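You operate a simulated robot arm through the tools that you are given. There is no shell and no other tool.

Carry out the task below with a simulated robot arm. There is one attempt and no reset: what you move stays moved.

JOB
Lamp check: key on, lights to HEAD, indicator up, hazard key on.
Fine: use the light switch and the indicator stalk.
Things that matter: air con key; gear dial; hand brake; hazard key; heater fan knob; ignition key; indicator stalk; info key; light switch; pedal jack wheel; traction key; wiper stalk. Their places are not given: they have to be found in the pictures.

The check looks at the end state, three seconds after you hand in, the way a careful person would. Anything else that was tipped, shoved, dropped, spilled or broken makes it a failure.

ROBOT AND FRAMES
A 7-joint arm with a two-finger parallel gripper, fixed in place. Base frame: the origin is at the foot of the arm, x ahead of it, y to its left, z up; the work surface is at about z = 400. Units: mm, degrees, N and s.
Its first joint turns from -149.0 to 149.0 degrees. Payload 3.5 kg.
Tool frame: the origin (TCP) lies between the finger pads and is the grasp point; the fingertips stand 23 mm ahead of it; z points along the fingers, y is the line along which they close. Largest opening 94 mm; finger width 38, thickness 10; the body of the gripper, 54 by 96 mm, starts 39 mm behind the TCP.
Orientation is that of the tool frame in the base frame, as a unit quaternion [x, y, z, w]. With the fingers straight down and closing along the base's y, the tool's x points along the base's -x, its y along +y and its z along -z.

CONTROLS
- The arm moves only by the tool apply_moves. Its argument "commands" is a list of rows, each a list of 3 entries, a list of its own where there are three numbers: the closure, from 0 (fully open) to 1 (shut), then the shift along the base's x, y, z in units of 300 mm (1.0 is 300 mm), then the turn, a rotation vector about the base's x, y, z in units of 45 degrees (1.0 is 45 degrees). In form: [[hand, [dx, dy, dz], [wx, wy, wz]], ...]. A call has 1 to 20 rows; each row is the pose to reach, as a shift and turn from the pose commanded when the call began. A call with a number of a shift or a turn outside -1 to 1 is refused whole. Each row takes 0.2 s and may step no farther than 50 mm and 8.6 degrees from the row before; otherwise, or with a gripper value out of range, the whole call is refused. A pose out of reach is approached as far as the arm can. The call stops where the force on the tool passes 60 N (or 10 N more than at its start, if that is more) or the arm is blocked; 0.2 s more then pass. Each finger travels about 153 mm/s and halts on what it meets, pressing with about 36 N; the grip force reading is that of the motor and also rises with nothing between the fingers. The clock runs only during rows and for 0.2 s after the last one: add rows that repeat a pose to give the fingers time. The reply holds the time, the measured pose of the TCP, the force on the tool along the base axes, the opening and the grip force, in the units named above and with some noise, with the torque about the TCP (base axes, N m) and any sound that the robot's microphone picked up.
- Cameras (640 x 400 px; columns grow to the right, rows downward): "scene" is fixed at [50.1, 650.4, 1373.6]; the picture's right is [-0.43, -0.91, 0.00], its down [-0.51, 0.24, -0.83] and it looks along [0.75, -0.35, -0.56] (base axes); focal length 371 px, centre (320, 200). "wrist" rides on the gripper at [87, 16, -74] in the tool frame; the picture's right is [-0.18, 0.98, 0.00], its down [-0.58, -0.11, -0.81] and it looks along [-0.79, -0.15, 0.59] (tool axes); focal length 243 px, centre (320, 200).
- get_image(camera): a new picture of that camera. No time passes.
- measure_at(camera, pixels): for up to 12 pixels [column, row] of the newest picture of that camera ("zoom" is the newest enlarged one), the place [x, y, z] in the base frame of the surface seen there, good to about 2 mm. No time passes.
- close_up(camera, box): a new picture of the part [left, top, right, bottom] of that camera's present view, enlarged. No time passes.
- sign_off(): hands the job in; it is judged then, once.

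Open the gripper and draw the arm clear of the work before you hand the job in, unless the task says otherwise.

The tools are called after "Call:" by a JSON object that holds its "op" and its "data". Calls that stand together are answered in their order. apply_moves: Moves the arm, as the interface text tells. Its arguments: {"type":"object","properties":{"commands":{"type":"array"}},"required":["commands"]} The other tools are called the same way: get_image (camera) takes a picture; measure_at (camera, pixels) gives the place of the surface under pixels of a picture; close_up (camera, box) takes an enlarged picture of a part of a camera's view; sign_off () hands the job in.

At the start:

```text
clock: 0.0
position: [541.4, 542.7, 1116.9]
tool_rot: [0.0, 1.0, 0.0, -0.001]
force: [-0.7, 0.3, 0.2]
torque: [-0.01, -0.03, 0.01]
opening: 94.4
finger_force: 0.1
```

scene: 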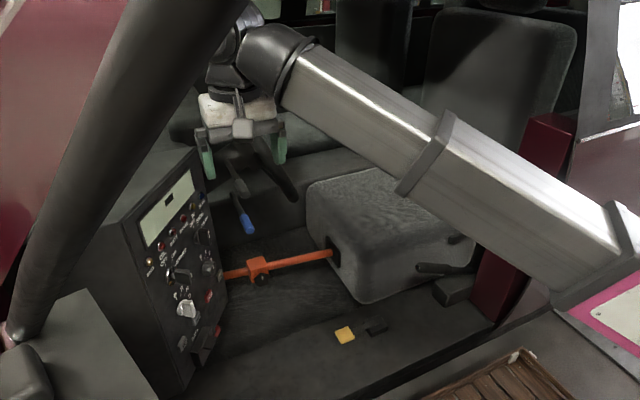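
wrist: 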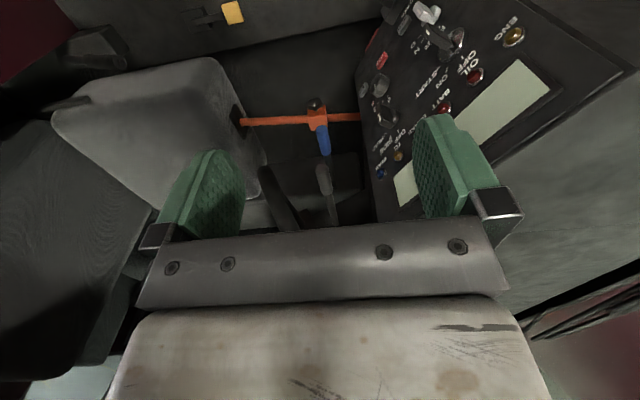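

The first pictures show a dark control panel at scene pixels (120-225, 170-390) and an orange bar with a blue handle. I take close-ups of the panel from both cameras before I move.

Call:
{"op": "close_up", "data": {"camera": "scene", "box": [110, 150, 270, 390]}}

Call:
{"op": "close_up", "data": {"camera": "wrist", "box": [340, 0, 640, 220]}}

Call:
{"op": "close_up", "data": {"camera": "scene", "box": [130, 250, 250, 370]}}

```text
1.67 times, centred on (190, 270) of scene
```

zoom: 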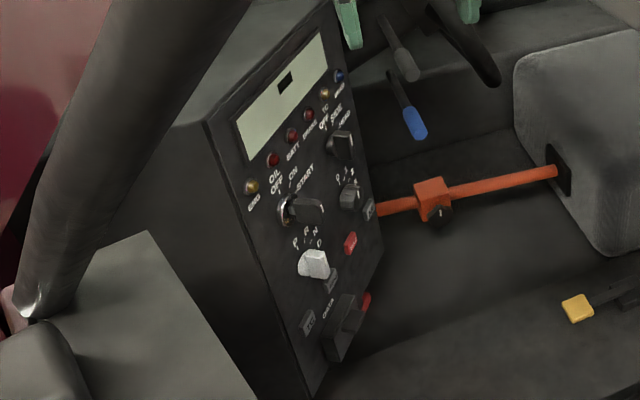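

```text
1.82 times, centred on (490, 110) of wrist
```

zoom: 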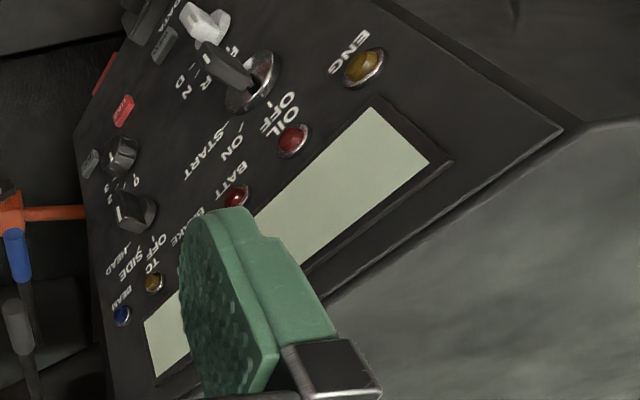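

```text
3.33 times, centred on (190, 310) of scene
```

zoom: 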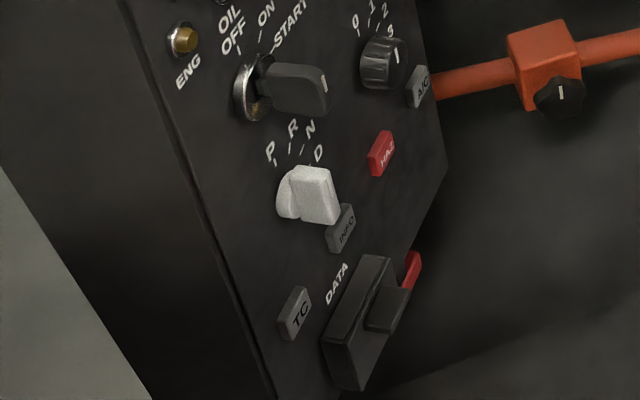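

The panel carries the ignition key, light switch (OFF/SIDE/HEAD), fan knob, gear dial, and the HAZ, A/C, INFO and TC keys. I measure the panel surface and controls next.

Call:
{"op": "measure_at", "data": {"camera": "zoom", "pixels": [[250, 90], [310, 90], [300, 195], [380, 65], [382, 150], [420, 88], [342, 228], [295, 312], [200, 150], [370, 110], [430, 190], [260, 350]]}}

Call:
{"op": "close_up", "data": {"camera": "scene", "box": [180, 80, 320, 290]}}

Call:
{"op": "close_up", "data": {"camera": "wrist", "box": [200, 80, 440, 230]}}

```text
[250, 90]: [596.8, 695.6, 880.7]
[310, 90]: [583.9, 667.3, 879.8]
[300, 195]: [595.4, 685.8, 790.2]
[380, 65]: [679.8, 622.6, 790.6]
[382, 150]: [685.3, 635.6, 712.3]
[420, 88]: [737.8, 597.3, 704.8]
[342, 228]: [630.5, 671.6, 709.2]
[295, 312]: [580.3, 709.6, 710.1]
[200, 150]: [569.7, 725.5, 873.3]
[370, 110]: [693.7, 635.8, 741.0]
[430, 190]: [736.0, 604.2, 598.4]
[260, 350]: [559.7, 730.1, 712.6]
```

```text
1.90 times, centred on (250, 185) of scene
```

zoom: 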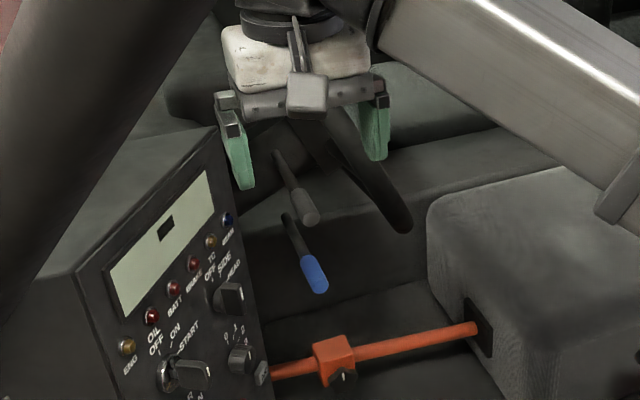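

```text
2.67 times, centred on (320, 155) of wrist
```

zoom: 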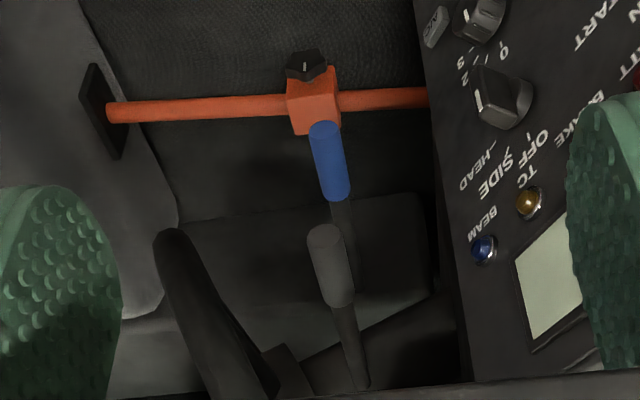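

The two stalks are the grey-tipped and the blue-tipped one. I measure them, the dark lever and some panel points in the newest zoom (wrist, centred on (320,155)).

Call:
{"op": "measure_at", "data": {"camera": "zoom", "pixels": [[325, 135], [337, 185], [345, 240], [325, 235], [340, 290], [350, 350], [170, 240], [260, 370], [490, 95], [515, 165], [475, 245], [312, 95]]}}

Call:
{"op": "close_up", "data": {"camera": "wrist", "box": [280, 140, 360, 230]}}

Call:
{"op": "close_up", "data": {"camera": "scene", "box": [210, 130, 310, 240]}}

Call:
{"op": "close_up", "data": {"camera": "scene", "box": [320, 220, 500, 350]}}

```text
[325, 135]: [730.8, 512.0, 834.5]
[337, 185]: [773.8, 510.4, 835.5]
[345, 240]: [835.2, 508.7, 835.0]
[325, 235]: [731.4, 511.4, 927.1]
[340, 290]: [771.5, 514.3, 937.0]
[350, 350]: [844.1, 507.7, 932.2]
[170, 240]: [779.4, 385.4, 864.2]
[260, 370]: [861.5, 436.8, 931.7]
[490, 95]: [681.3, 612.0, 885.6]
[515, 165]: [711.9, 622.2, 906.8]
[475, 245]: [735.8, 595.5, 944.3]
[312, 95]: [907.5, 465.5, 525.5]
```

```text
4.44 times, centred on (320, 185) of wrist
```

zoom: 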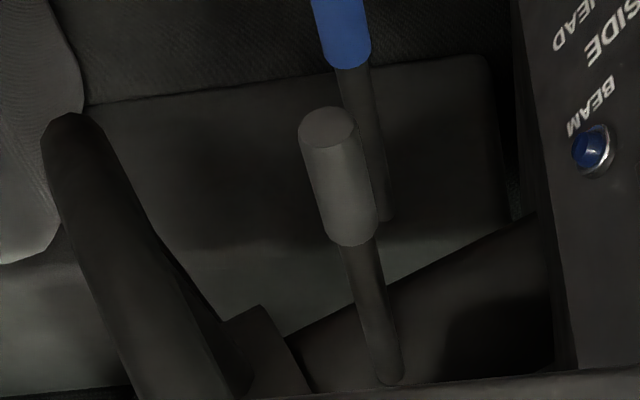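

```text
3.64 times, centred on (260, 185) of scene
```

zoom: 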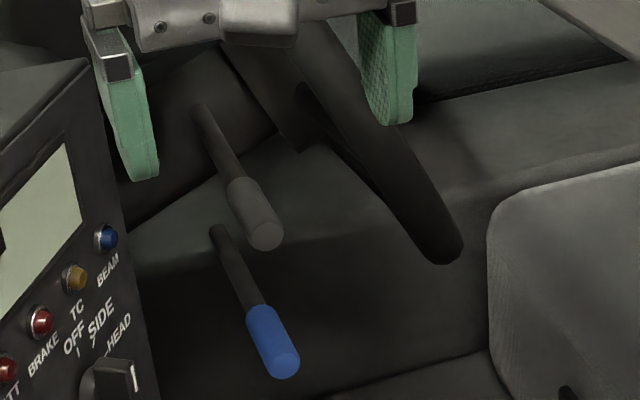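

```text
3.08 times, centred on (410, 285) of scene
```

zoom: 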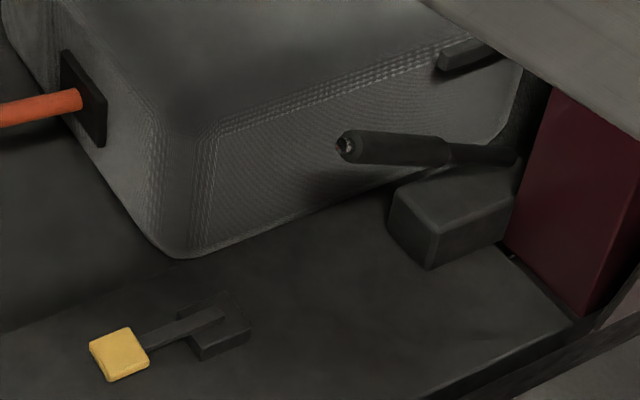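

Measured: the panel is nearly vertical with outward normal about (-0.6, -0.8, 0). The blue-tipped stalk is near (731, 512, 835) and the grey-tipped one near (731, 511, 927). I turn the tool so the wrist camera faces the panel and lower it in free space.

Call:
{"op": "apply_moves", "data": {"commands": [[0, [0, -0.015, -0.14], [0.046, -0.092, 0.138]], [0, [0, -0.03, -0.28], [0.092, -0.185, 0.276]], [0, [0, -0.045, -0.42], [0.138, -0.277, 0.414]], [0, [0, -0.06, -0.56], [0.185, -0.37, 0.551]], [0, [0, -0.075, -0.7], [0.231, -0.462, 0.689]], [0, [0, -0.09, -0.84], [0.277, -0.555, 0.827]], [0, [0, -0.105, -0.98], [0.323, -0.647, 0.965]]]}}

Call:
{"op": "get_image", "data": {"camera": "wrist"}}

Call:
{"op": "get_image", "data": {"camera": "scene"}}

```text
clock: 1.6
position: [541.6, 510.7, 825.8]
tool_rot: [-0.366, 0.889, 0.123, 0.246]
force: [-0.7, -0.6, -0.6]
torque: [-0.02, -0.03, -0.02]
opening: 93.9
finger_force: 0.1
```

```text
taken
```

wrist: 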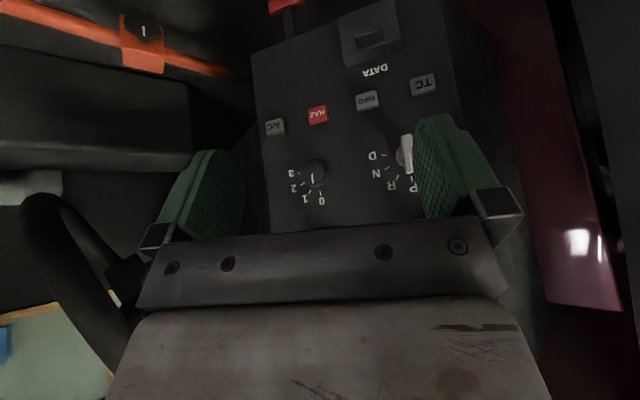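

```text
taken
```

scene: 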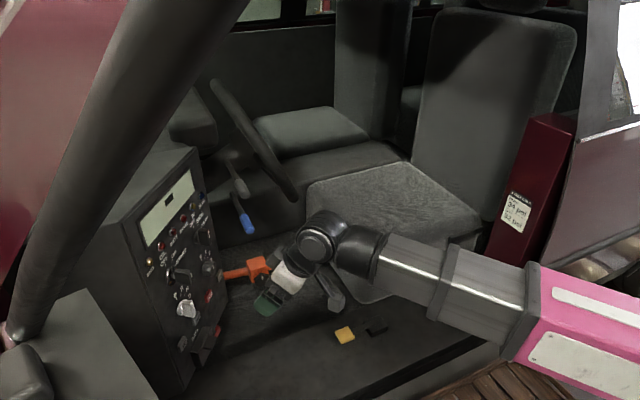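

The arm is now low and the scene camera sees the panel and both stalks clearly. I take close-ups of the stalks, steering column and panel.

Call:
{"op": "close_up", "data": {"camera": "scene", "box": [170, 70, 310, 250]}}

Call:
{"op": "close_up", "data": {"camera": "scene", "box": [130, 180, 230, 300]}}

Call:
{"op": "close_up", "data": {"camera": "wrist", "box": [230, 0, 470, 220]}}

```text
2.22 times, centred on (240, 160) of scene
```

zoom: 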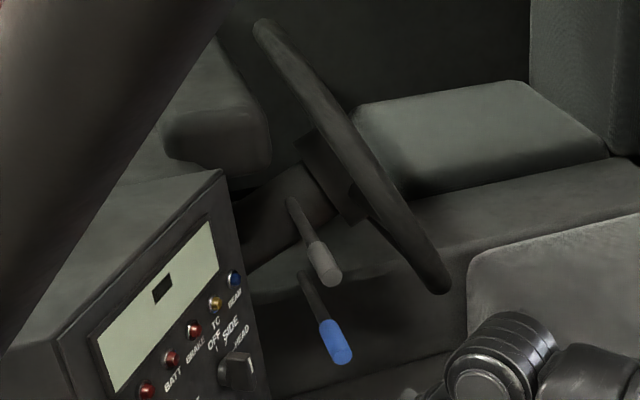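

```text
3.33 times, centred on (180, 240) of scene
```

zoom: 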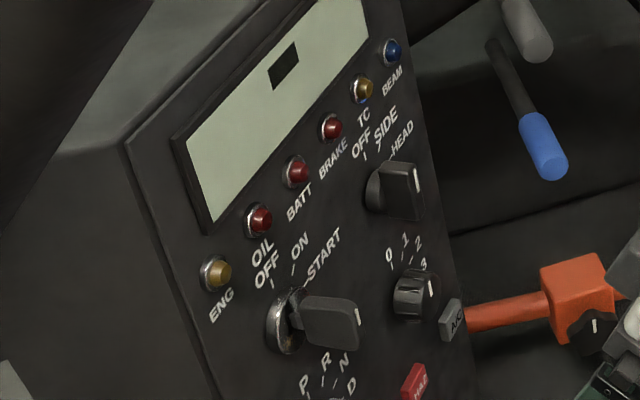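

```text
1.82 times, centred on (350, 110) of wrist
```

zoom: 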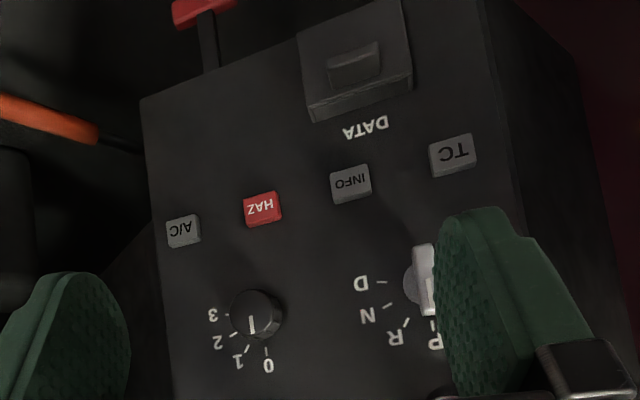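

Pictures are inverted in the wrist camera, with OFF and 0 at the top of each dial. I raise the arm 135 mm to look squarely at the ignition lock and light switch.

Call:
{"op": "apply_moves", "data": {"commands": [[0, [0, 0, 0.15], [0, 0, 0]], [0, [0, 0, 0.3], [0, 0, 0]], [0, [0, 0, 0.45], [0, 0, 0]], [0, [0, 0, 0.45], [0, 0, 0]]]}}

Call:
{"op": "get_image", "data": {"camera": "wrist"}}

Call:
{"op": "close_up", "data": {"camera": "wrist", "box": [220, 30, 480, 220]}}

```text
clock: 2.6
position: [545.5, 510.1, 960.5]
tool_rot: [-0.365, 0.89, 0.122, 0.245]
force: [0.3, 0.2, 0.3]
torque: [-0.06, -0.03, 0.01]
opening: 94.1
finger_force: 0.1
```

```text
taken
```

wrist: 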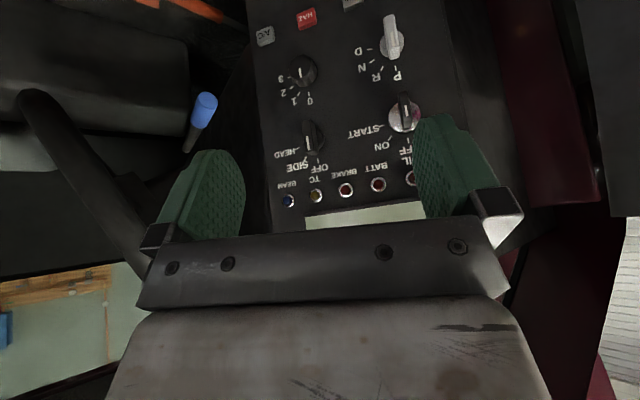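

```text
2.11 times, centred on (350, 125) of wrist
```

zoom: 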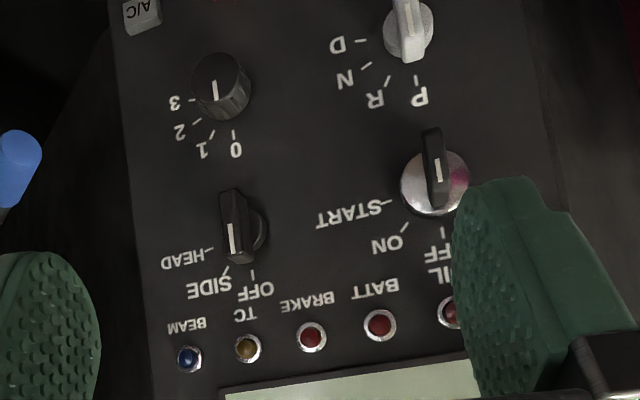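

The front view shows OFF at the top and ON then START clockwise for ignition, and OFF, SIDE, HEAD clockwise for the light switch. I measure the tick marks, handles and lock centres in this zoom.

Call:
{"op": "measure_at", "data": {"camera": "zoom", "pixels": [[443, 232], [405, 227], [388, 203], [253, 275], [226, 270], [210, 248], [431, 135], [440, 175], [232, 195], [235, 255], [300, 200], [150, 70]]}}

Call:
{"op": "measure_at", "data": {"camera": "wrist", "pixels": [[303, 72], [310, 17], [408, 118], [395, 112], [404, 95], [404, 112], [312, 122], [310, 148], [322, 138], [320, 110], [203, 97], [190, 145]]}}

Call:
{"op": "close_up", "data": {"camera": "wrist", "box": [270, 80, 440, 190]}}

```text
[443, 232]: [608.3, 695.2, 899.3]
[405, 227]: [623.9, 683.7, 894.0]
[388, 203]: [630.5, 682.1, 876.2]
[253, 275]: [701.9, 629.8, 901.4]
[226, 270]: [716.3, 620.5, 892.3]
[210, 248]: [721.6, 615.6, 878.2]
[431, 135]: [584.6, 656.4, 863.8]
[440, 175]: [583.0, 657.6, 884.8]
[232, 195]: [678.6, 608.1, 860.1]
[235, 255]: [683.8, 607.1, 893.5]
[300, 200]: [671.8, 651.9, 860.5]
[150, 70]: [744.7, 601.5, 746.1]
```

```text
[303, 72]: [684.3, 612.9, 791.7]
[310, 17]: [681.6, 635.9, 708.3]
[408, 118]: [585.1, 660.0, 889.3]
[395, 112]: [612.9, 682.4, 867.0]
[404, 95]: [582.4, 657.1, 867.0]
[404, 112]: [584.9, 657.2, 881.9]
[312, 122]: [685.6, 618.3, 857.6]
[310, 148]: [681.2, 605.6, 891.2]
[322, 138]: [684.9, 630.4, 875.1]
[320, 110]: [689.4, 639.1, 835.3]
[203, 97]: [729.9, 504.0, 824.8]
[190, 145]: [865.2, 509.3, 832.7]
```

```text
3.64 times, centred on (355, 135) of wrist
```

zoom: 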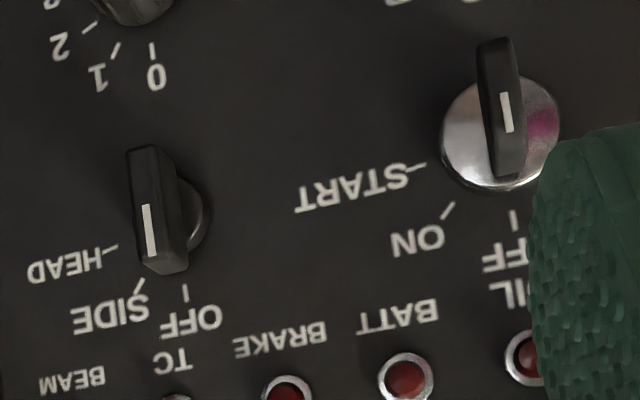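

Measurements give the panel plane at h·p ≈ 919 with h = (0.575, 0.818, 0), ignition centre near z 875 with ON at 45°, and light switch HEAD at 90°. Next I turn the camera to the two stalks to tell which one is the indicator.

Call:
{"op": "apply_moves", "data": {"commands": [[0, [0.05, 0, -0.03], [0, 0, -0.166]], [0, [0.1, 0, -0.06], [0, 0, -0.333]], [0, [0.15, 0, -0.09], [0, 0, -0.5]], [0, [0.2, 0, -0.12], [0, 0, -0.666]], [0, [0.25, 0, -0.15], [0, 0, -0.833]], [0, [0.3, 0, -0.18], [0, 0, -1.0]], [0, [0.3, 0, -0.18], [0, 0, -1.0]]]}}

Call:
{"op": "get_image", "data": {"camera": "wrist"}}

Call:
{"op": "close_up", "data": {"camera": "wrist", "box": [230, 20, 430, 220]}}

```text
clock: 4.2
position: [631.9, 510.9, 905.0]
tool_rot: [0.005, 0.962, 0.019, 0.273]
force: [0.5, -0.3, -0.2]
torque: [-0.01, -0.04, 0.0]
opening: 93.9
finger_force: 0.1
```

```text
taken
```

wrist: 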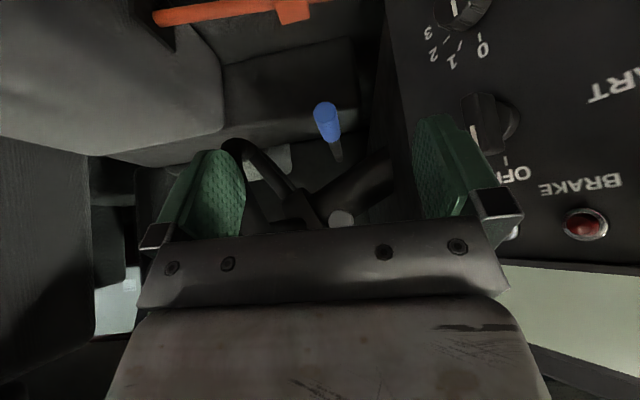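

```text
2.00 times, centred on (330, 120) of wrist
```

zoom: 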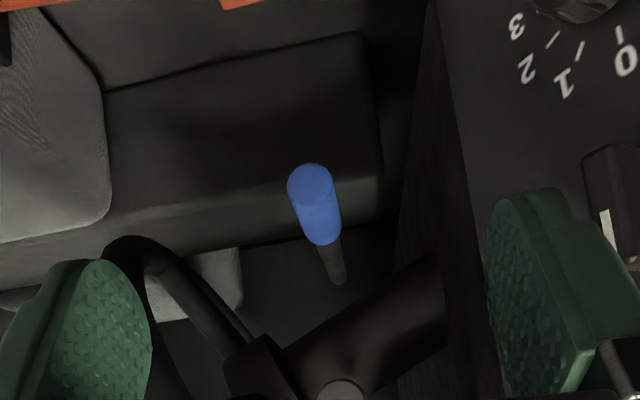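

The blue tip's end face at wrist (326,112) has no mark visible. I take tighter close-ups of both stalks from the scene camera and of the grey one after moving up.

Call:
{"op": "close_up", "data": {"camera": "scene", "box": [215, 140, 265, 200]}}

Call:
{"op": "close_up", "data": {"camera": "scene", "box": [225, 185, 265, 240]}}

Call:
{"op": "close_up", "data": {"camera": "scene", "box": [190, 60, 310, 180]}}

Call:
{"op": "get_image", "data": {"camera": "scene"}}

```text
6.67 times, centred on (240, 170) of scene
```

zoom: 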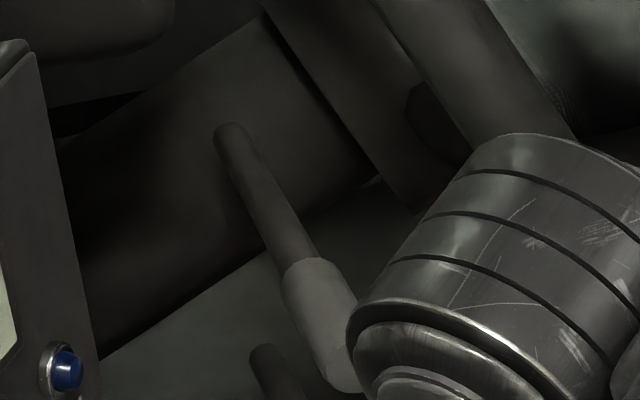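

```text
7.27 times, centred on (245, 212) of scene
```

zoom: 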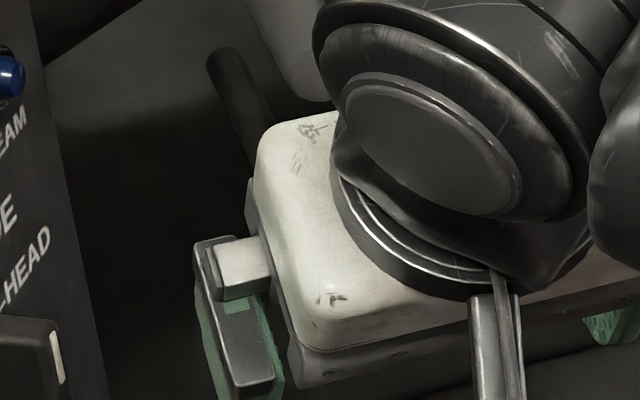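

```text
3.33 times, centred on (250, 120) of scene
```

zoom: 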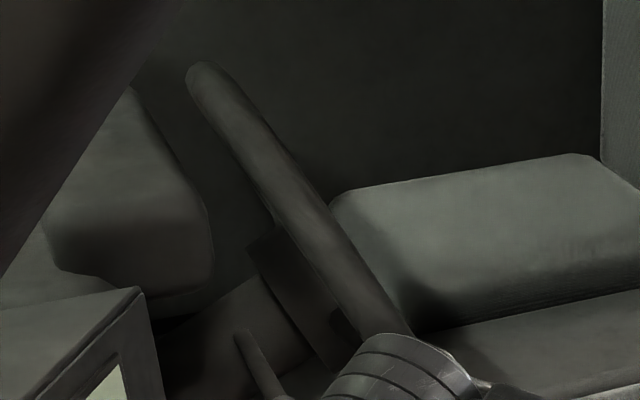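

```text
taken
```

scene: 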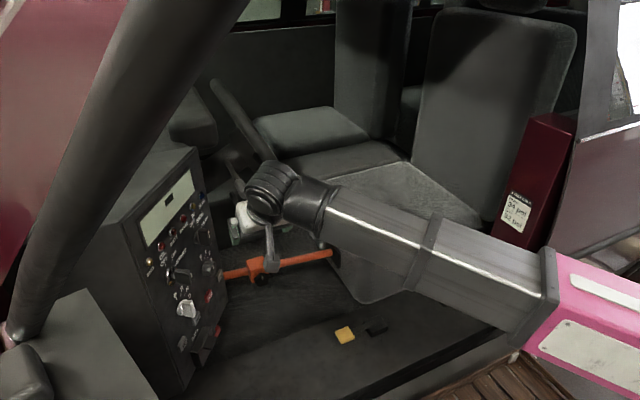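

The scene picture shows the grey stalk rooted on the column side near (228,160), but I see no symbol. I measure the wheel and column and the other loose features, so I can plan a look over the column's far side.

Call:
{"op": "measure_at", "data": {"camera": "scene", "pixels": [[214, 83], [245, 125], [228, 155], [233, 185], [240, 165], [200, 140], [215, 332], [345, 335], [215, 170], [195, 155]]}}

Call:
{"op": "close_up", "data": {"camera": "scene", "box": [160, 280, 260, 390]}}

```text
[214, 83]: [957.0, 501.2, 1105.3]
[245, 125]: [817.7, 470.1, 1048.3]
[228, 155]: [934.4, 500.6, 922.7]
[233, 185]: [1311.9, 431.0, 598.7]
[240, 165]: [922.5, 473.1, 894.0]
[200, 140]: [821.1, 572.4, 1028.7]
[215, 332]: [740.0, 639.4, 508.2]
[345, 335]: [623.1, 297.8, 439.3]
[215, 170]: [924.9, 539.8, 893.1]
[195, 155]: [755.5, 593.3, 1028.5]
```

```text
3.64 times, centred on (210, 335) of scene
```

zoom: 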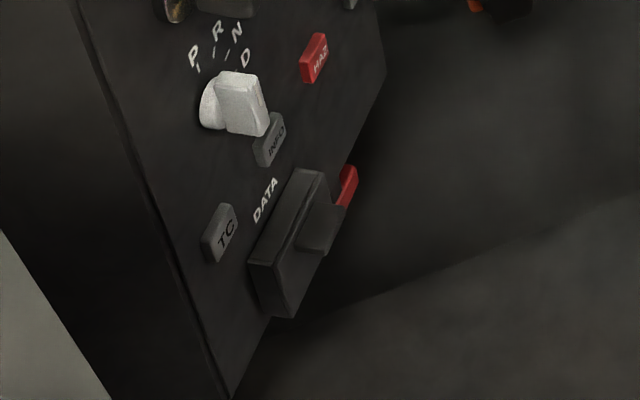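

Both stalks look like plain rods about 150 mm long with coloured sleeves, rooted near x 880. I look at them from the driver's side (from low y) for any symbol on that face.

Call:
{"op": "apply_moves", "data": {"commands": [[0, [0.0, -0.05, -0.01], [0, 0, 0.166]], [0, [0.0, -0.1, -0.02], [0, 0, 0.333]], [0, [0.0, -0.15, -0.03], [0, 0, 0.5]], [0, [0.0, -0.2, -0.04], [0, 0, 0.666]], [0, [0.0, -0.25, -0.05], [0, 0, 0.833]], [0, [0.0, -0.28, -0.06], [0, 0, 1.0]], [0, [0.0, -0.28, -0.06], [0, 0, 1.0]]]}}

Call:
{"op": "get_image", "data": {"camera": "wrist"}}

Call:
{"op": "close_up", "data": {"camera": "wrist", "box": [230, 20, 430, 220]}}

```text
clock: 5.8
position: [630.8, 426.3, 885.0]
tool_rot: [-0.366, 0.889, 0.123, 0.245]
force: [0.4, 0.2, -0.5]
torque: [0.0, 0.01, 0.02]
opening: 93.9
finger_force: 0.0
```

```text
taken
```

wrist: 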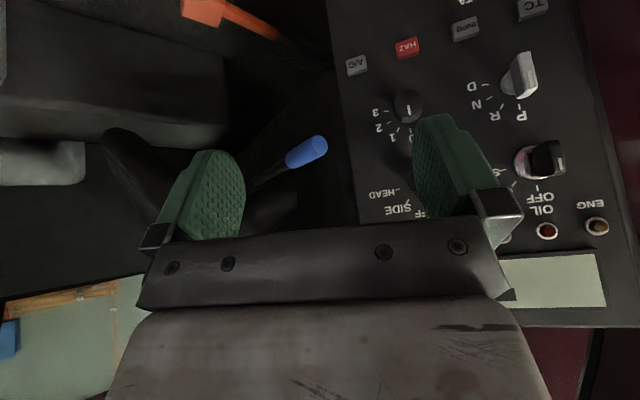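

```text
2.00 times, centred on (330, 120) of wrist
```

zoom: 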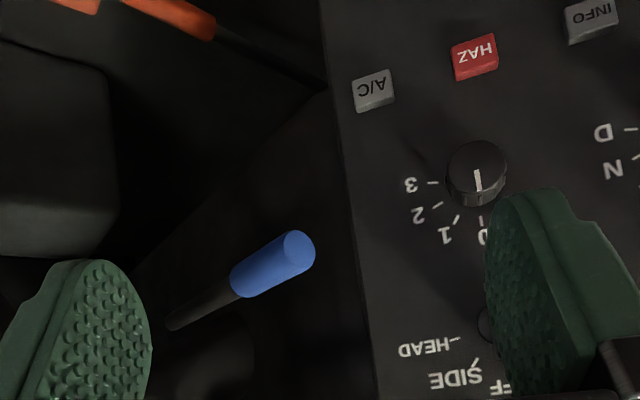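

The blue sleeve is plain on the driver's side too (zoom (275,265)). I raise the arm about 110 mm to inspect the grey stalk in the same way.

Call:
{"op": "apply_moves", "data": {"commands": [[0, [0, 0, 0.15], [0, 0, 0]], [0, [0, 0, 0.3], [0, 0, 0]], [0, [0, 0, 0.4], [0, 0, 0]], [0, [0, 0, 0.4], [0, 0, 0]]]}}

Call:
{"op": "get_image", "data": {"camera": "wrist"}}

Call:
{"op": "close_up", "data": {"camera": "wrist", "box": [200, 20, 400, 220]}}

```text
clock: 6.8
position: [629.9, 425.1, 1005.2]
tool_rot: [-0.365, 0.89, 0.122, 0.245]
force: [-0.7, -1.0, 0.5]
torque: [0.01, -0.05, 0.03]
opening: 94.0
finger_force: 0.0
```

```text
taken
```

wrist: 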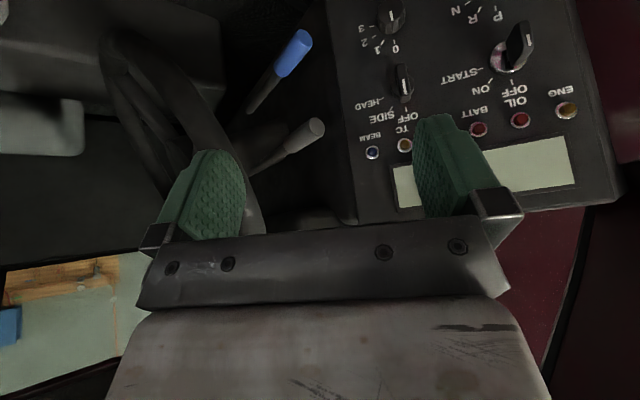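

```text
2.00 times, centred on (300, 120) of wrist
```

zoom: 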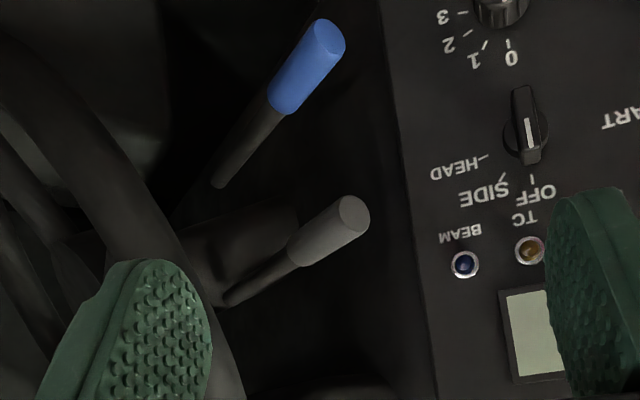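

Neither stalk carries a symbol; the display or sounds may tell them apart once the key is on. I now turn the tool to point straight at the panel and stand off in front of the ignition key (centre about z 875).

Call:
{"op": "apply_moves", "data": {"commands": [[0, [-0.0431, 0.0634, -0.0542], [0.1207, -0.1084, 0.0214]], [0, [-0.0862, 0.1268, -0.1084], [0.2414, -0.2168, 0.0428]], [0, [-0.1293, 0.1902, -0.1626], [0.3621, -0.3251, 0.0642]], [0, [-0.1724, 0.2536, -0.2168], [0.4828, -0.4335, 0.0856]], [0, [-0.2155, 0.317, -0.271], [0.6035, -0.5419, 0.107]], [0, [-0.2586, 0.3804, -0.3252], [0.7242, -0.6503, 0.1284]], [0, [-0.3017, 0.4438, -0.3794], [0.8449, -0.7586, 0.1498]], [0, [-0.3493, 0.4993, -0.4363], [0.9656, -0.867, 0.1712]], [0, [-0.3493, 0.4993, -0.4363], [0.9656, -0.867, 0.1712]]]}}

Call:
{"op": "get_image", "data": {"camera": "wrist"}}

Call:
{"op": "get_image", "data": {"camera": "scene"}}

```text
clock: 8.8
position: [524.4, 577.7, 877.4]
tool_rot: [-0.326, 0.627, 0.326, 0.627]
force: [-0.2, -0.7, -0.7]
torque: [-0.01, -0.02, 0.01]
opening: 94.1
finger_force: 0.0
```

```text
taken
```

wrist: 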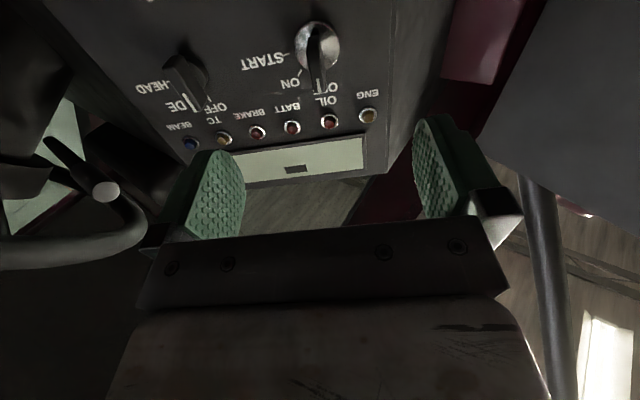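

```text
taken
```

scene: 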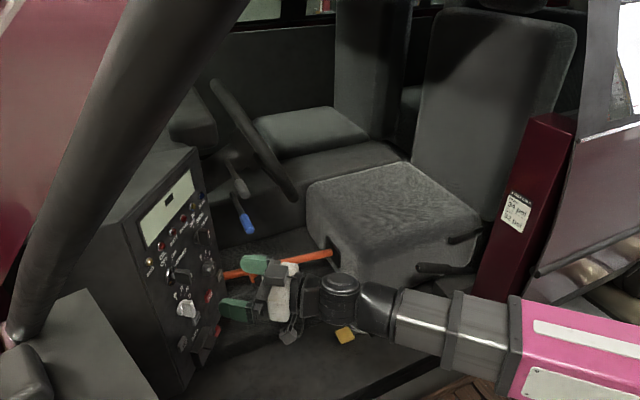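

The tool now points at the panel, with the key at wrist (318,60) between the fingers. I zoom on the key and measure its faces for the grasp.

Call:
{"op": "close_up", "data": {"camera": "wrist", "box": [260, 0, 380, 110]}}

Call:
{"op": "measure_at", "data": {"camera": "wrist", "pixels": [[316, 30], [317, 45], [316, 60], [316, 75], [316, 88], [322, 60], [310, 60], [330, 40], [306, 45], [320, 50]]}}

Call:
{"op": "close_up", "data": {"camera": "scene", "box": [130, 160, 230, 230]}}

```text
3.64 times, centred on (320, 55) of wrist
```

zoom: 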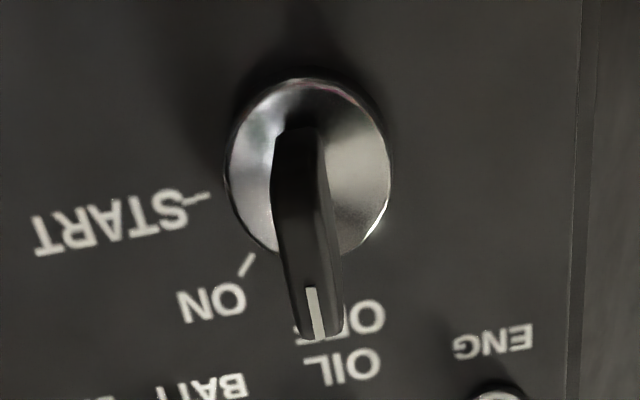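

```text
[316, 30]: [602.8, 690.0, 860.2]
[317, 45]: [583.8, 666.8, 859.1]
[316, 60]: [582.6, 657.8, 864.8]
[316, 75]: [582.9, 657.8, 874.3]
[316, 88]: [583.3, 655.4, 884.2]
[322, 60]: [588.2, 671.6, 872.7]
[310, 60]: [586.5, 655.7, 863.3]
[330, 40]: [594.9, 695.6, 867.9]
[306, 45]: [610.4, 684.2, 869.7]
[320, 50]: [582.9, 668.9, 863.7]
```

```text
5.71 times, centred on (180, 195) of scene
```

zoom: 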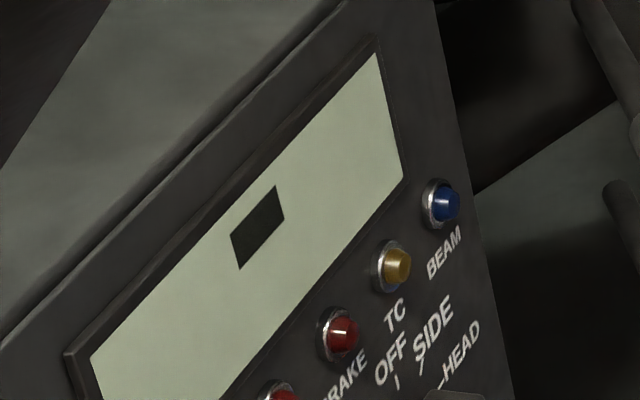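

Key front face sits at about (583, 657, 875) and its blade is vertical, centred at s ≈ 99. I advance 101 mm along the panel normal with the hand open so the pads straddle the key.

Call:
{"op": "apply_moves", "data": {"commands": [[0, [0.0484, 0.0689, 0], [0, 0, 0]], [0, [0.0968, 0.1377, 0], [0, 0, 0]], [0, [0.1452, 0.2066, 0], [0, 0, 0]], [0, [0.175, 0.249, 0], [0, 0, 0]], [0, [0.1936, 0.2754, 0], [0, 0, 0]], [0, [0.1936, 0.2754, 0], [0, 0, 0]]]}}

Call:
{"op": "get_image", "data": {"camera": "wrist"}}

Call:
{"op": "close_up", "data": {"camera": "scene", "box": [130, 220, 250, 320]}}

```text
clock: 10.2
position: [584.8, 660.4, 875.7]
tool_rot: [-0.326, 0.627, 0.326, 0.628]
force: [-0.1, -0.3, -0.9]
torque: [0.0, -0.03, -0.01]
opening: 94.1
finger_force: 0.1
```

```text
taken
```

wrist: 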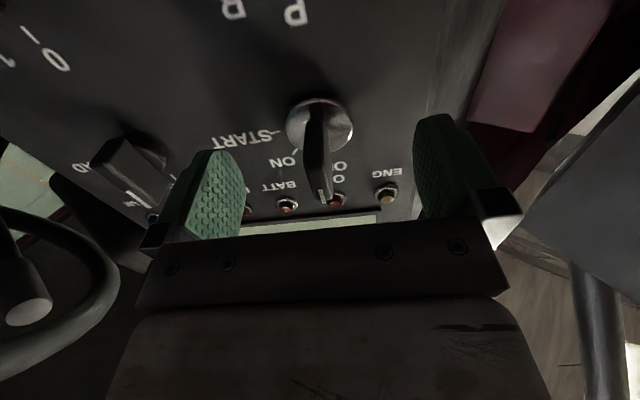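

```text
4.00 times, centred on (190, 270) of scene
```

zoom: 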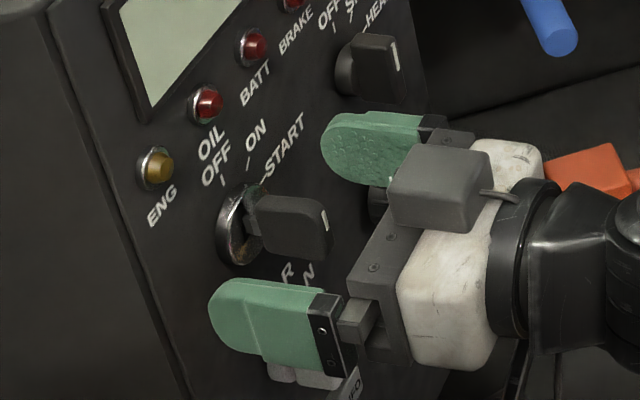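

The pads straddle the key (wrist (318,150)), with the force reading near zero. I close the hand on the key.

Call:
{"op": "apply_moves", "data": {"commands": [[0.4, [0, 0, 0], [0, 0, 0]], [0.8, [0, 0, 0], [0, 0, 0]], [1, [0, 0, 0], [0, 0, 0]], [1, [0, 0, 0], [0, 0, 0]]]}}

Call:
{"op": "close_up", "data": {"camera": "wrist", "box": [220, 60, 440, 220]}}

Call:
{"op": "close_up", "data": {"camera": "scene", "box": [130, 220, 250, 320]}}

```text
clock: 11.2
position: [585.0, 660.7, 874.5]
tool_rot: [-0.326, 0.627, 0.326, 0.628]
force: [-0.4, 0.8, -1.5]
torque: [0.26, -0.19, 0.29]
opening: 9.3
finger_force: 44.8
```

```text
2.50 times, centred on (330, 140) of wrist
```

zoom: 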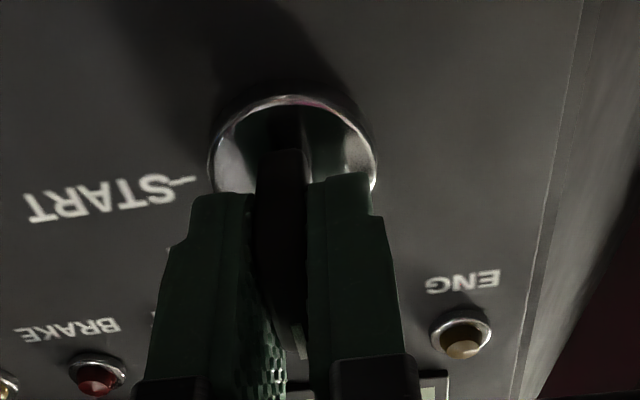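

```text
4.00 times, centred on (190, 270) of scene
```

zoom: 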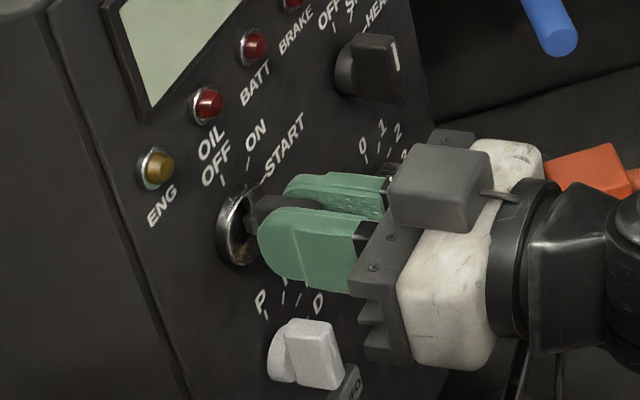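

The key is held at 9.3 mm opening. I turn it 45° clockwise (positive about the panel-inward axis) in 7.5° steps, from OFF to ON.

Call:
{"op": "apply_moves", "data": {"commands": [[1, [0, 0, 0], [0.0958, 0.1363, 0]], [1, [0, 0, 0], [0.1917, 0.2727, 0]], [1, [0, 0, 0], [0.2875, 0.409, 0]], [1, [0, 0, 0], [0.3833, 0.5453, 0]], [1, [0, 0, 0], [0.4792, 0.6817, 0]], [1, [0, 0, 0], [0.575, 0.818, 0]], [1, [0, 0, 0], [0.575, 0.818, 0]]]}}

Call:
{"op": "close_up", "data": {"camera": "scene", "box": [130, 180, 250, 300]}}

Call:
{"op": "get_image", "data": {"camera": "wrist"}}

```text
clock: 12.8
position: [586.8, 658.4, 874.0]
tool_rot: [-0.058, 0.705, 0.54, 0.456]
force: [12.4, -20.8, -38.7]
torque: [-0.61, 0.27, 1.29]
opening: 9.6
finger_force: 45.0
```

```text
3.33 times, centred on (190, 240) of scene
```

zoom: 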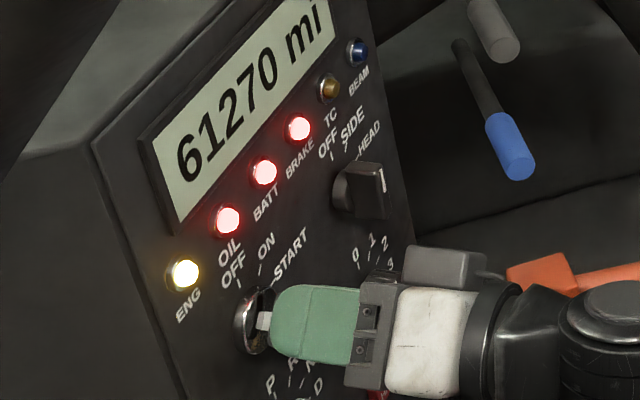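

```text
taken
```

wrist: 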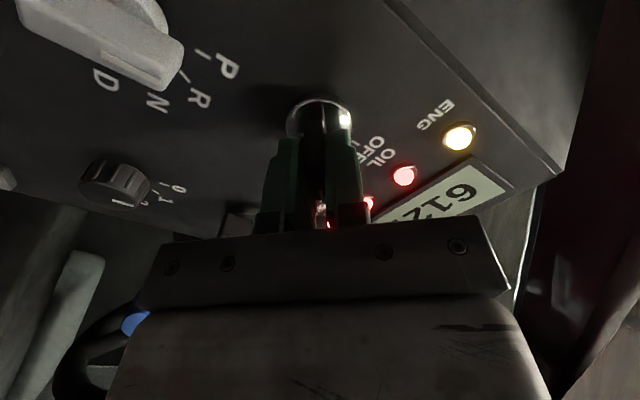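

The lamps ENG, OIL, BATT and BRAKE are lit and the display reads "61270 mi", so the key is at ON. I open the hand in place and check that the key stays.

Call:
{"op": "apply_moves", "data": {"commands": [[0.7, [0, 0, 0], [0.0, 0.0, 0]], [0.5, [0, 0, 0], [0, 0, 0]], [0.5, [0, 0, 0], [0, 0, 0]]]}}

Call:
{"op": "close_up", "data": {"camera": "scene", "box": [130, 180, 250, 300]}}

Call:
{"op": "close_up", "data": {"camera": "wrist", "box": [220, 60, 440, 220]}}

```text
clock: 13.6
position: [584.6, 659.8, 875.7]
tool_rot: [-0.061, 0.704, 0.542, 0.455]
force: [0.0, -0.2, -0.2]
torque: [0.0, -0.02, -0.01]
opening: 46.9
finger_force: 0.1
```

```text
3.33 times, centred on (190, 240) of scene
```

zoom: 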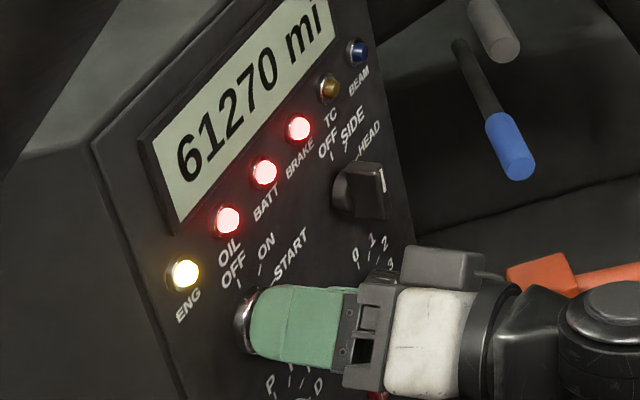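

```text
2.50 times, centred on (330, 140) of wrist
```

zoom: 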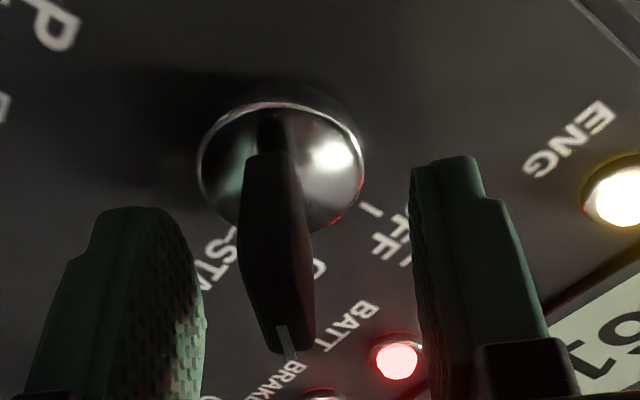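

The key stays at ON with the hand open. I withdraw straight back, unwind the 45° roll and shift to stand off before the light switch.

Call:
{"op": "apply_moves", "data": {"commands": [[0.5, [-0.055, -0.078, 0], [0, 0, 0]], [0.5, [-0.11, -0.156, 0], [0, 0, 0]], [0.5, [-0.165, -0.2345, 0], [0, 0, 0]], [0.5, [-0.1141, -0.2703, 0], [-0.0958, -0.1363, 0]], [0.5, [-0.0632, -0.3061, 0], [-0.1917, -0.2727, 0]], [0.5, [-0.0123, -0.3419, 0], [-0.2875, -0.409, 0]], [0.5, [0.0386, -0.3777, 0], [-0.3833, -0.5453, 0]], [0.5, [0.0895, -0.4135, 0.0], [-0.4792, -0.6817, 0]], [0.5, [0.1404, -0.4492, 0.003], [-0.575, -0.818, 0]], [0.5, [0.1404, -0.4492, 0.003], [-0.575, -0.818, 0]]]}}

Call:
{"op": "get_image", "data": {"camera": "wrist"}}

Call:
{"op": "close_up", "data": {"camera": "wrist", "box": [250, 0, 390, 120]}}

Call:
{"op": "get_image", "data": {"camera": "scene"}}

```text
clock: 15.8
position: [628.3, 526.0, 878.1]
tool_rot: [-0.327, 0.627, 0.326, 0.628]
force: [0.8, 0.3, 1.0]
torque: [0.01, -0.01, 0.0]
opening: 47.0
finger_force: 0.0
```

```text
taken
```

wrist: 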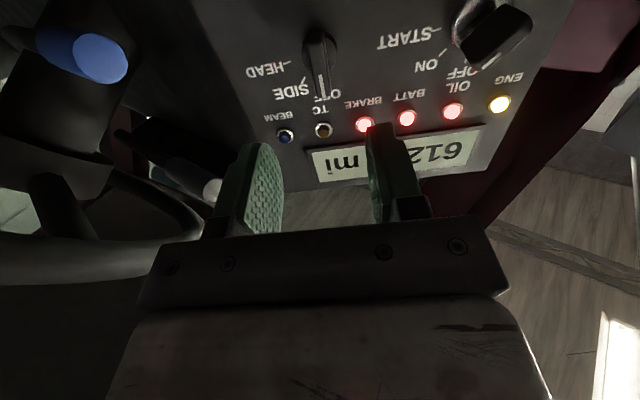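

```text
3.33 times, centred on (320, 60) of wrist
```

zoom: 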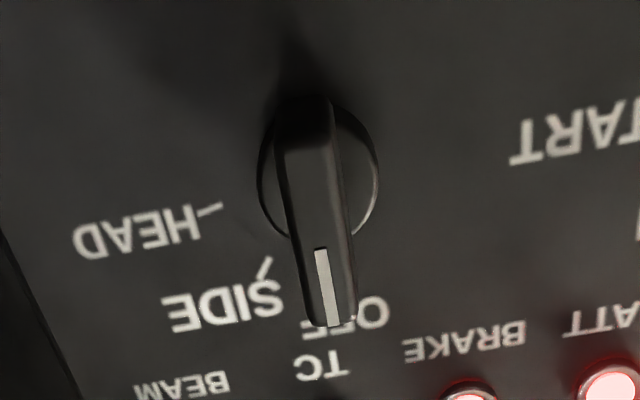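

```text
taken
```

scene: 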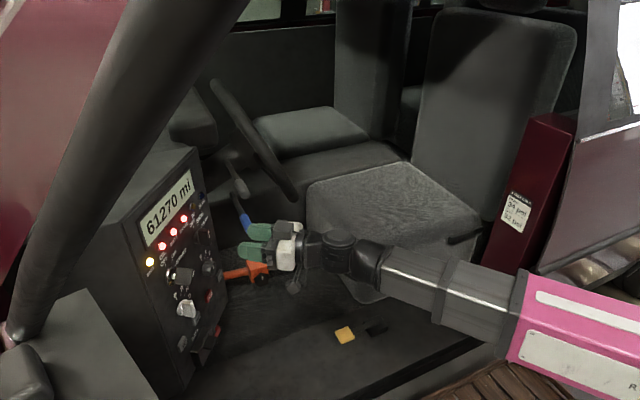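

The light switch bar is vertical with its mark at OFF in the zoom. I measure its front face and base for the grasp, plus the blue stalk tip for clearance.

Call:
{"op": "measure_at", "data": {"camera": "zoom", "pixels": [[328, 300], [322, 260], [310, 200], [305, 150], [303, 115], [340, 320], [365, 190], [345, 230], [292, 200], [220, 205], [265, 265]]}}

Call:
{"op": "measure_at", "data": {"camera": "wrist", "pixels": [[100, 58], [60, 50], [130, 60], [210, 190], [100, 82]]}}

```text
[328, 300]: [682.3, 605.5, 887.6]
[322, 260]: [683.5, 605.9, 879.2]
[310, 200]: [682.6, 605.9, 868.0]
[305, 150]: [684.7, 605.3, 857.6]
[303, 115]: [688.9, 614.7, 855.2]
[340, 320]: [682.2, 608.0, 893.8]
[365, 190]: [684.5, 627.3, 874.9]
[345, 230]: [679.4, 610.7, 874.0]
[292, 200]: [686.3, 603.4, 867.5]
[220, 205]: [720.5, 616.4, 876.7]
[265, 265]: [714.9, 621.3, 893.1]
```

```text
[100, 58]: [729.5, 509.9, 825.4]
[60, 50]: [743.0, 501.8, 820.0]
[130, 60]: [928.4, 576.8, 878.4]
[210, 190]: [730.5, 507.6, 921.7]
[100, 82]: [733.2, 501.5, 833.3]
```

Bar front is at h ≈ 888 and centred at s ≈ 210.5, z ≈ 875, with a base disc at h ≈ 907. I advance so the fingertips reach h ≈ 903, then close on the bar.

Call:
{"op": "apply_moves", "data": {"commands": [[0.5, [0.0428, 0.0617, -0.0012], [0, 0, 0]], [0.5, [0.0856, 0.1233, -0.0025], [0, 0, 0]], [0.5, [0.128, 0.185, -0.004], [0, 0, 0]], [0.5, [0.155, 0.223, -0.005], [0, 0, 0]], [0.5, [0.1713, 0.2467, -0.005], [0, 0, 0]], [0.5, [0.1713, 0.2467, -0.005], [0, 0, 0]]]}}

Call:
{"op": "close_up", "data": {"camera": "wrist", "box": [220, 60, 440, 220]}}

Call:
{"op": "close_up", "data": {"camera": "scene", "box": [160, 180, 280, 300]}}

```text
clock: 17.2
position: [679.1, 598.1, 876.3]
tool_rot: [-0.326, 0.628, 0.326, 0.627]
force: [-1.2, 0.3, 0.2]
torque: [0.0, -0.01, 0.05]
opening: 47.0
finger_force: 0.0
```

```text
2.50 times, centred on (330, 140) of wrist
```

zoom: 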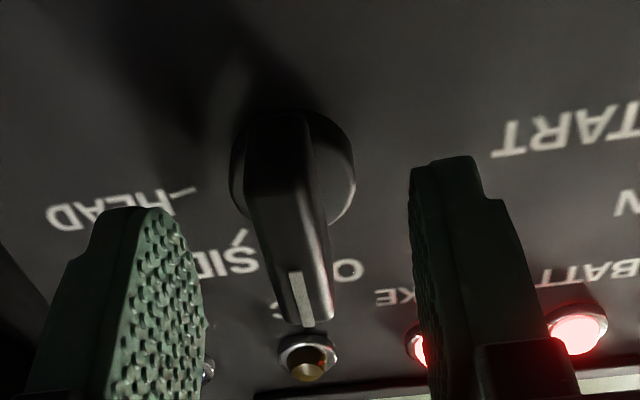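

```text
3.33 times, centred on (220, 240) of scene
```

zoom: 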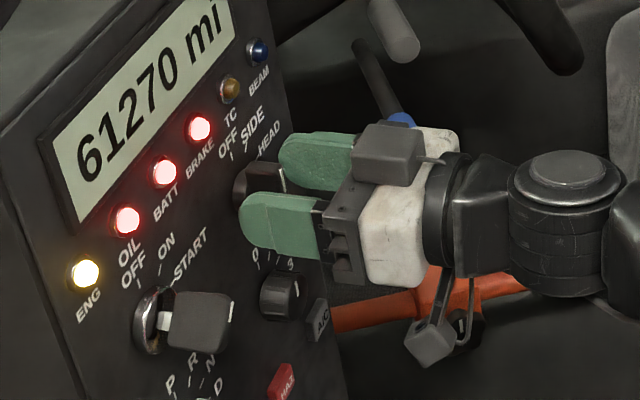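

The pads straddle the light switch bar with no contact force. I close on it and turn 45° clockwise toward SIDE.

Call:
{"op": "apply_moves", "data": {"commands": [[0.8, [0, 0, 0], [0, 0, 0]], [1, [0, 0, 0], [0, 0, 0]], [1, [0, 0, 0], [0, 0, 0]], [1, [0, 0, 0], [0.0958, 0.1363, 0]], [1, [0, 0, 0], [0.1917, 0.2727, 0]], [1, [0, 0, 0], [0.2875, 0.409, 0]], [1, [0, 0, 0], [0.3833, 0.5453, 0]], [1, [0, 0, 0], [0.4792, 0.6817, 0]], [1, [0, 0, 0], [0.575, 0.818, 0]], [1, [0, 0, 0], [0.575, 0.818, 0]]]}}

Call:
{"op": "close_up", "data": {"camera": "scene", "box": [160, 180, 280, 300]}}

Call:
{"op": "close_up", "data": {"camera": "wrist", "box": [220, 60, 440, 220]}}

```text
clock: 19.4
position: [680.8, 597.3, 875.1]
tool_rot: [-0.057, 0.705, 0.54, 0.456]
force: [27.0, -28.3, -1.8]
torque: [-0.47, 0.17, 0.58]
opening: 12.0
finger_force: 45.1
```

```text
3.33 times, centred on (220, 240) of scene
```

zoom: 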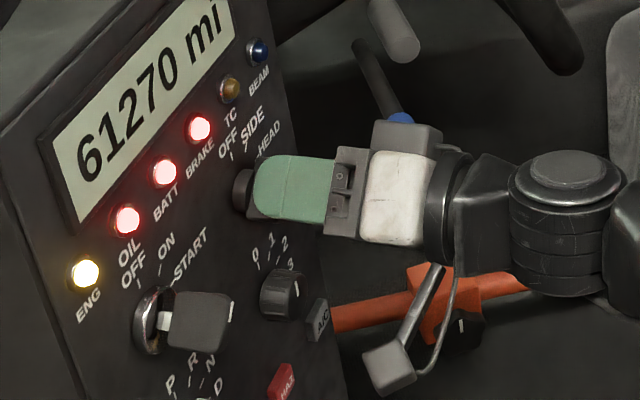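

```text
2.50 times, centred on (330, 140) of wrist
```

zoom: 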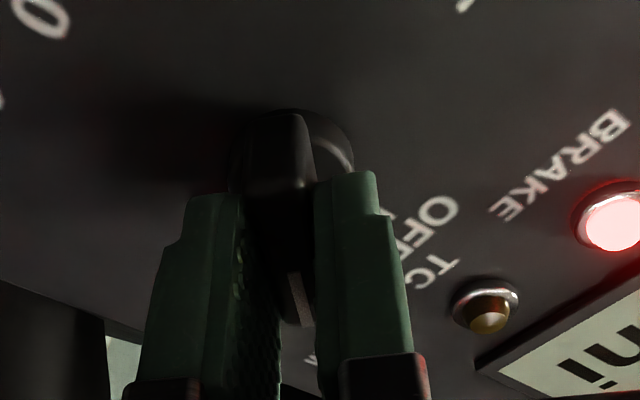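

The bar moved to SIDE with a side load of about 38 N, so my grip point sits a few mm above the knob's axis. I open, lower 3 mm and close again to shed that load before the second 45°.

Call:
{"op": "apply_moves", "data": {"commands": [[0.7, [0, 0, 0], [0, 0, 0]], [0.6, [0, 0, -0.005], [0, 0, 0]], [0.6, [0, 0, -0.01], [0, 0, 0]], [0.8, [0, 0, -0.01], [0, 0, 0]], [1, [0, 0, -0.01], [0, 0, 0]], [1, [0, 0, -0.01], [0, 0, 0]]]}}

Call:
{"op": "close_up", "data": {"camera": "wrist", "box": [220, 60, 440, 220]}}

```text
clock: 20.8
position: [678.2, 598.9, 871.6]
tool_rot: [-0.061, 0.705, 0.541, 0.455]
force: [-2.3, -0.8, -13.2]
torque: [0.38, -0.27, -0.52]
opening: 11.8
finger_force: 45.0
```

```text
2.50 times, centred on (330, 140) of wrist
```

zoom: 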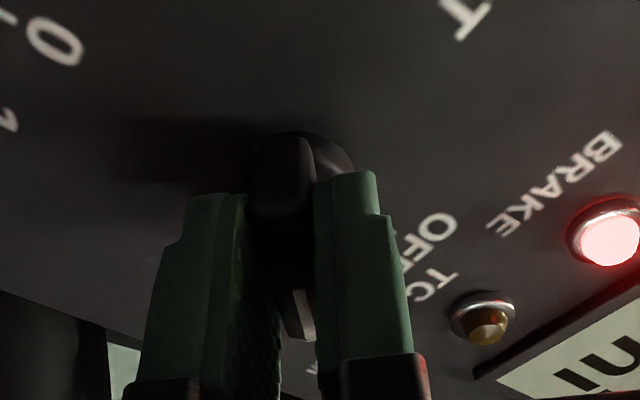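

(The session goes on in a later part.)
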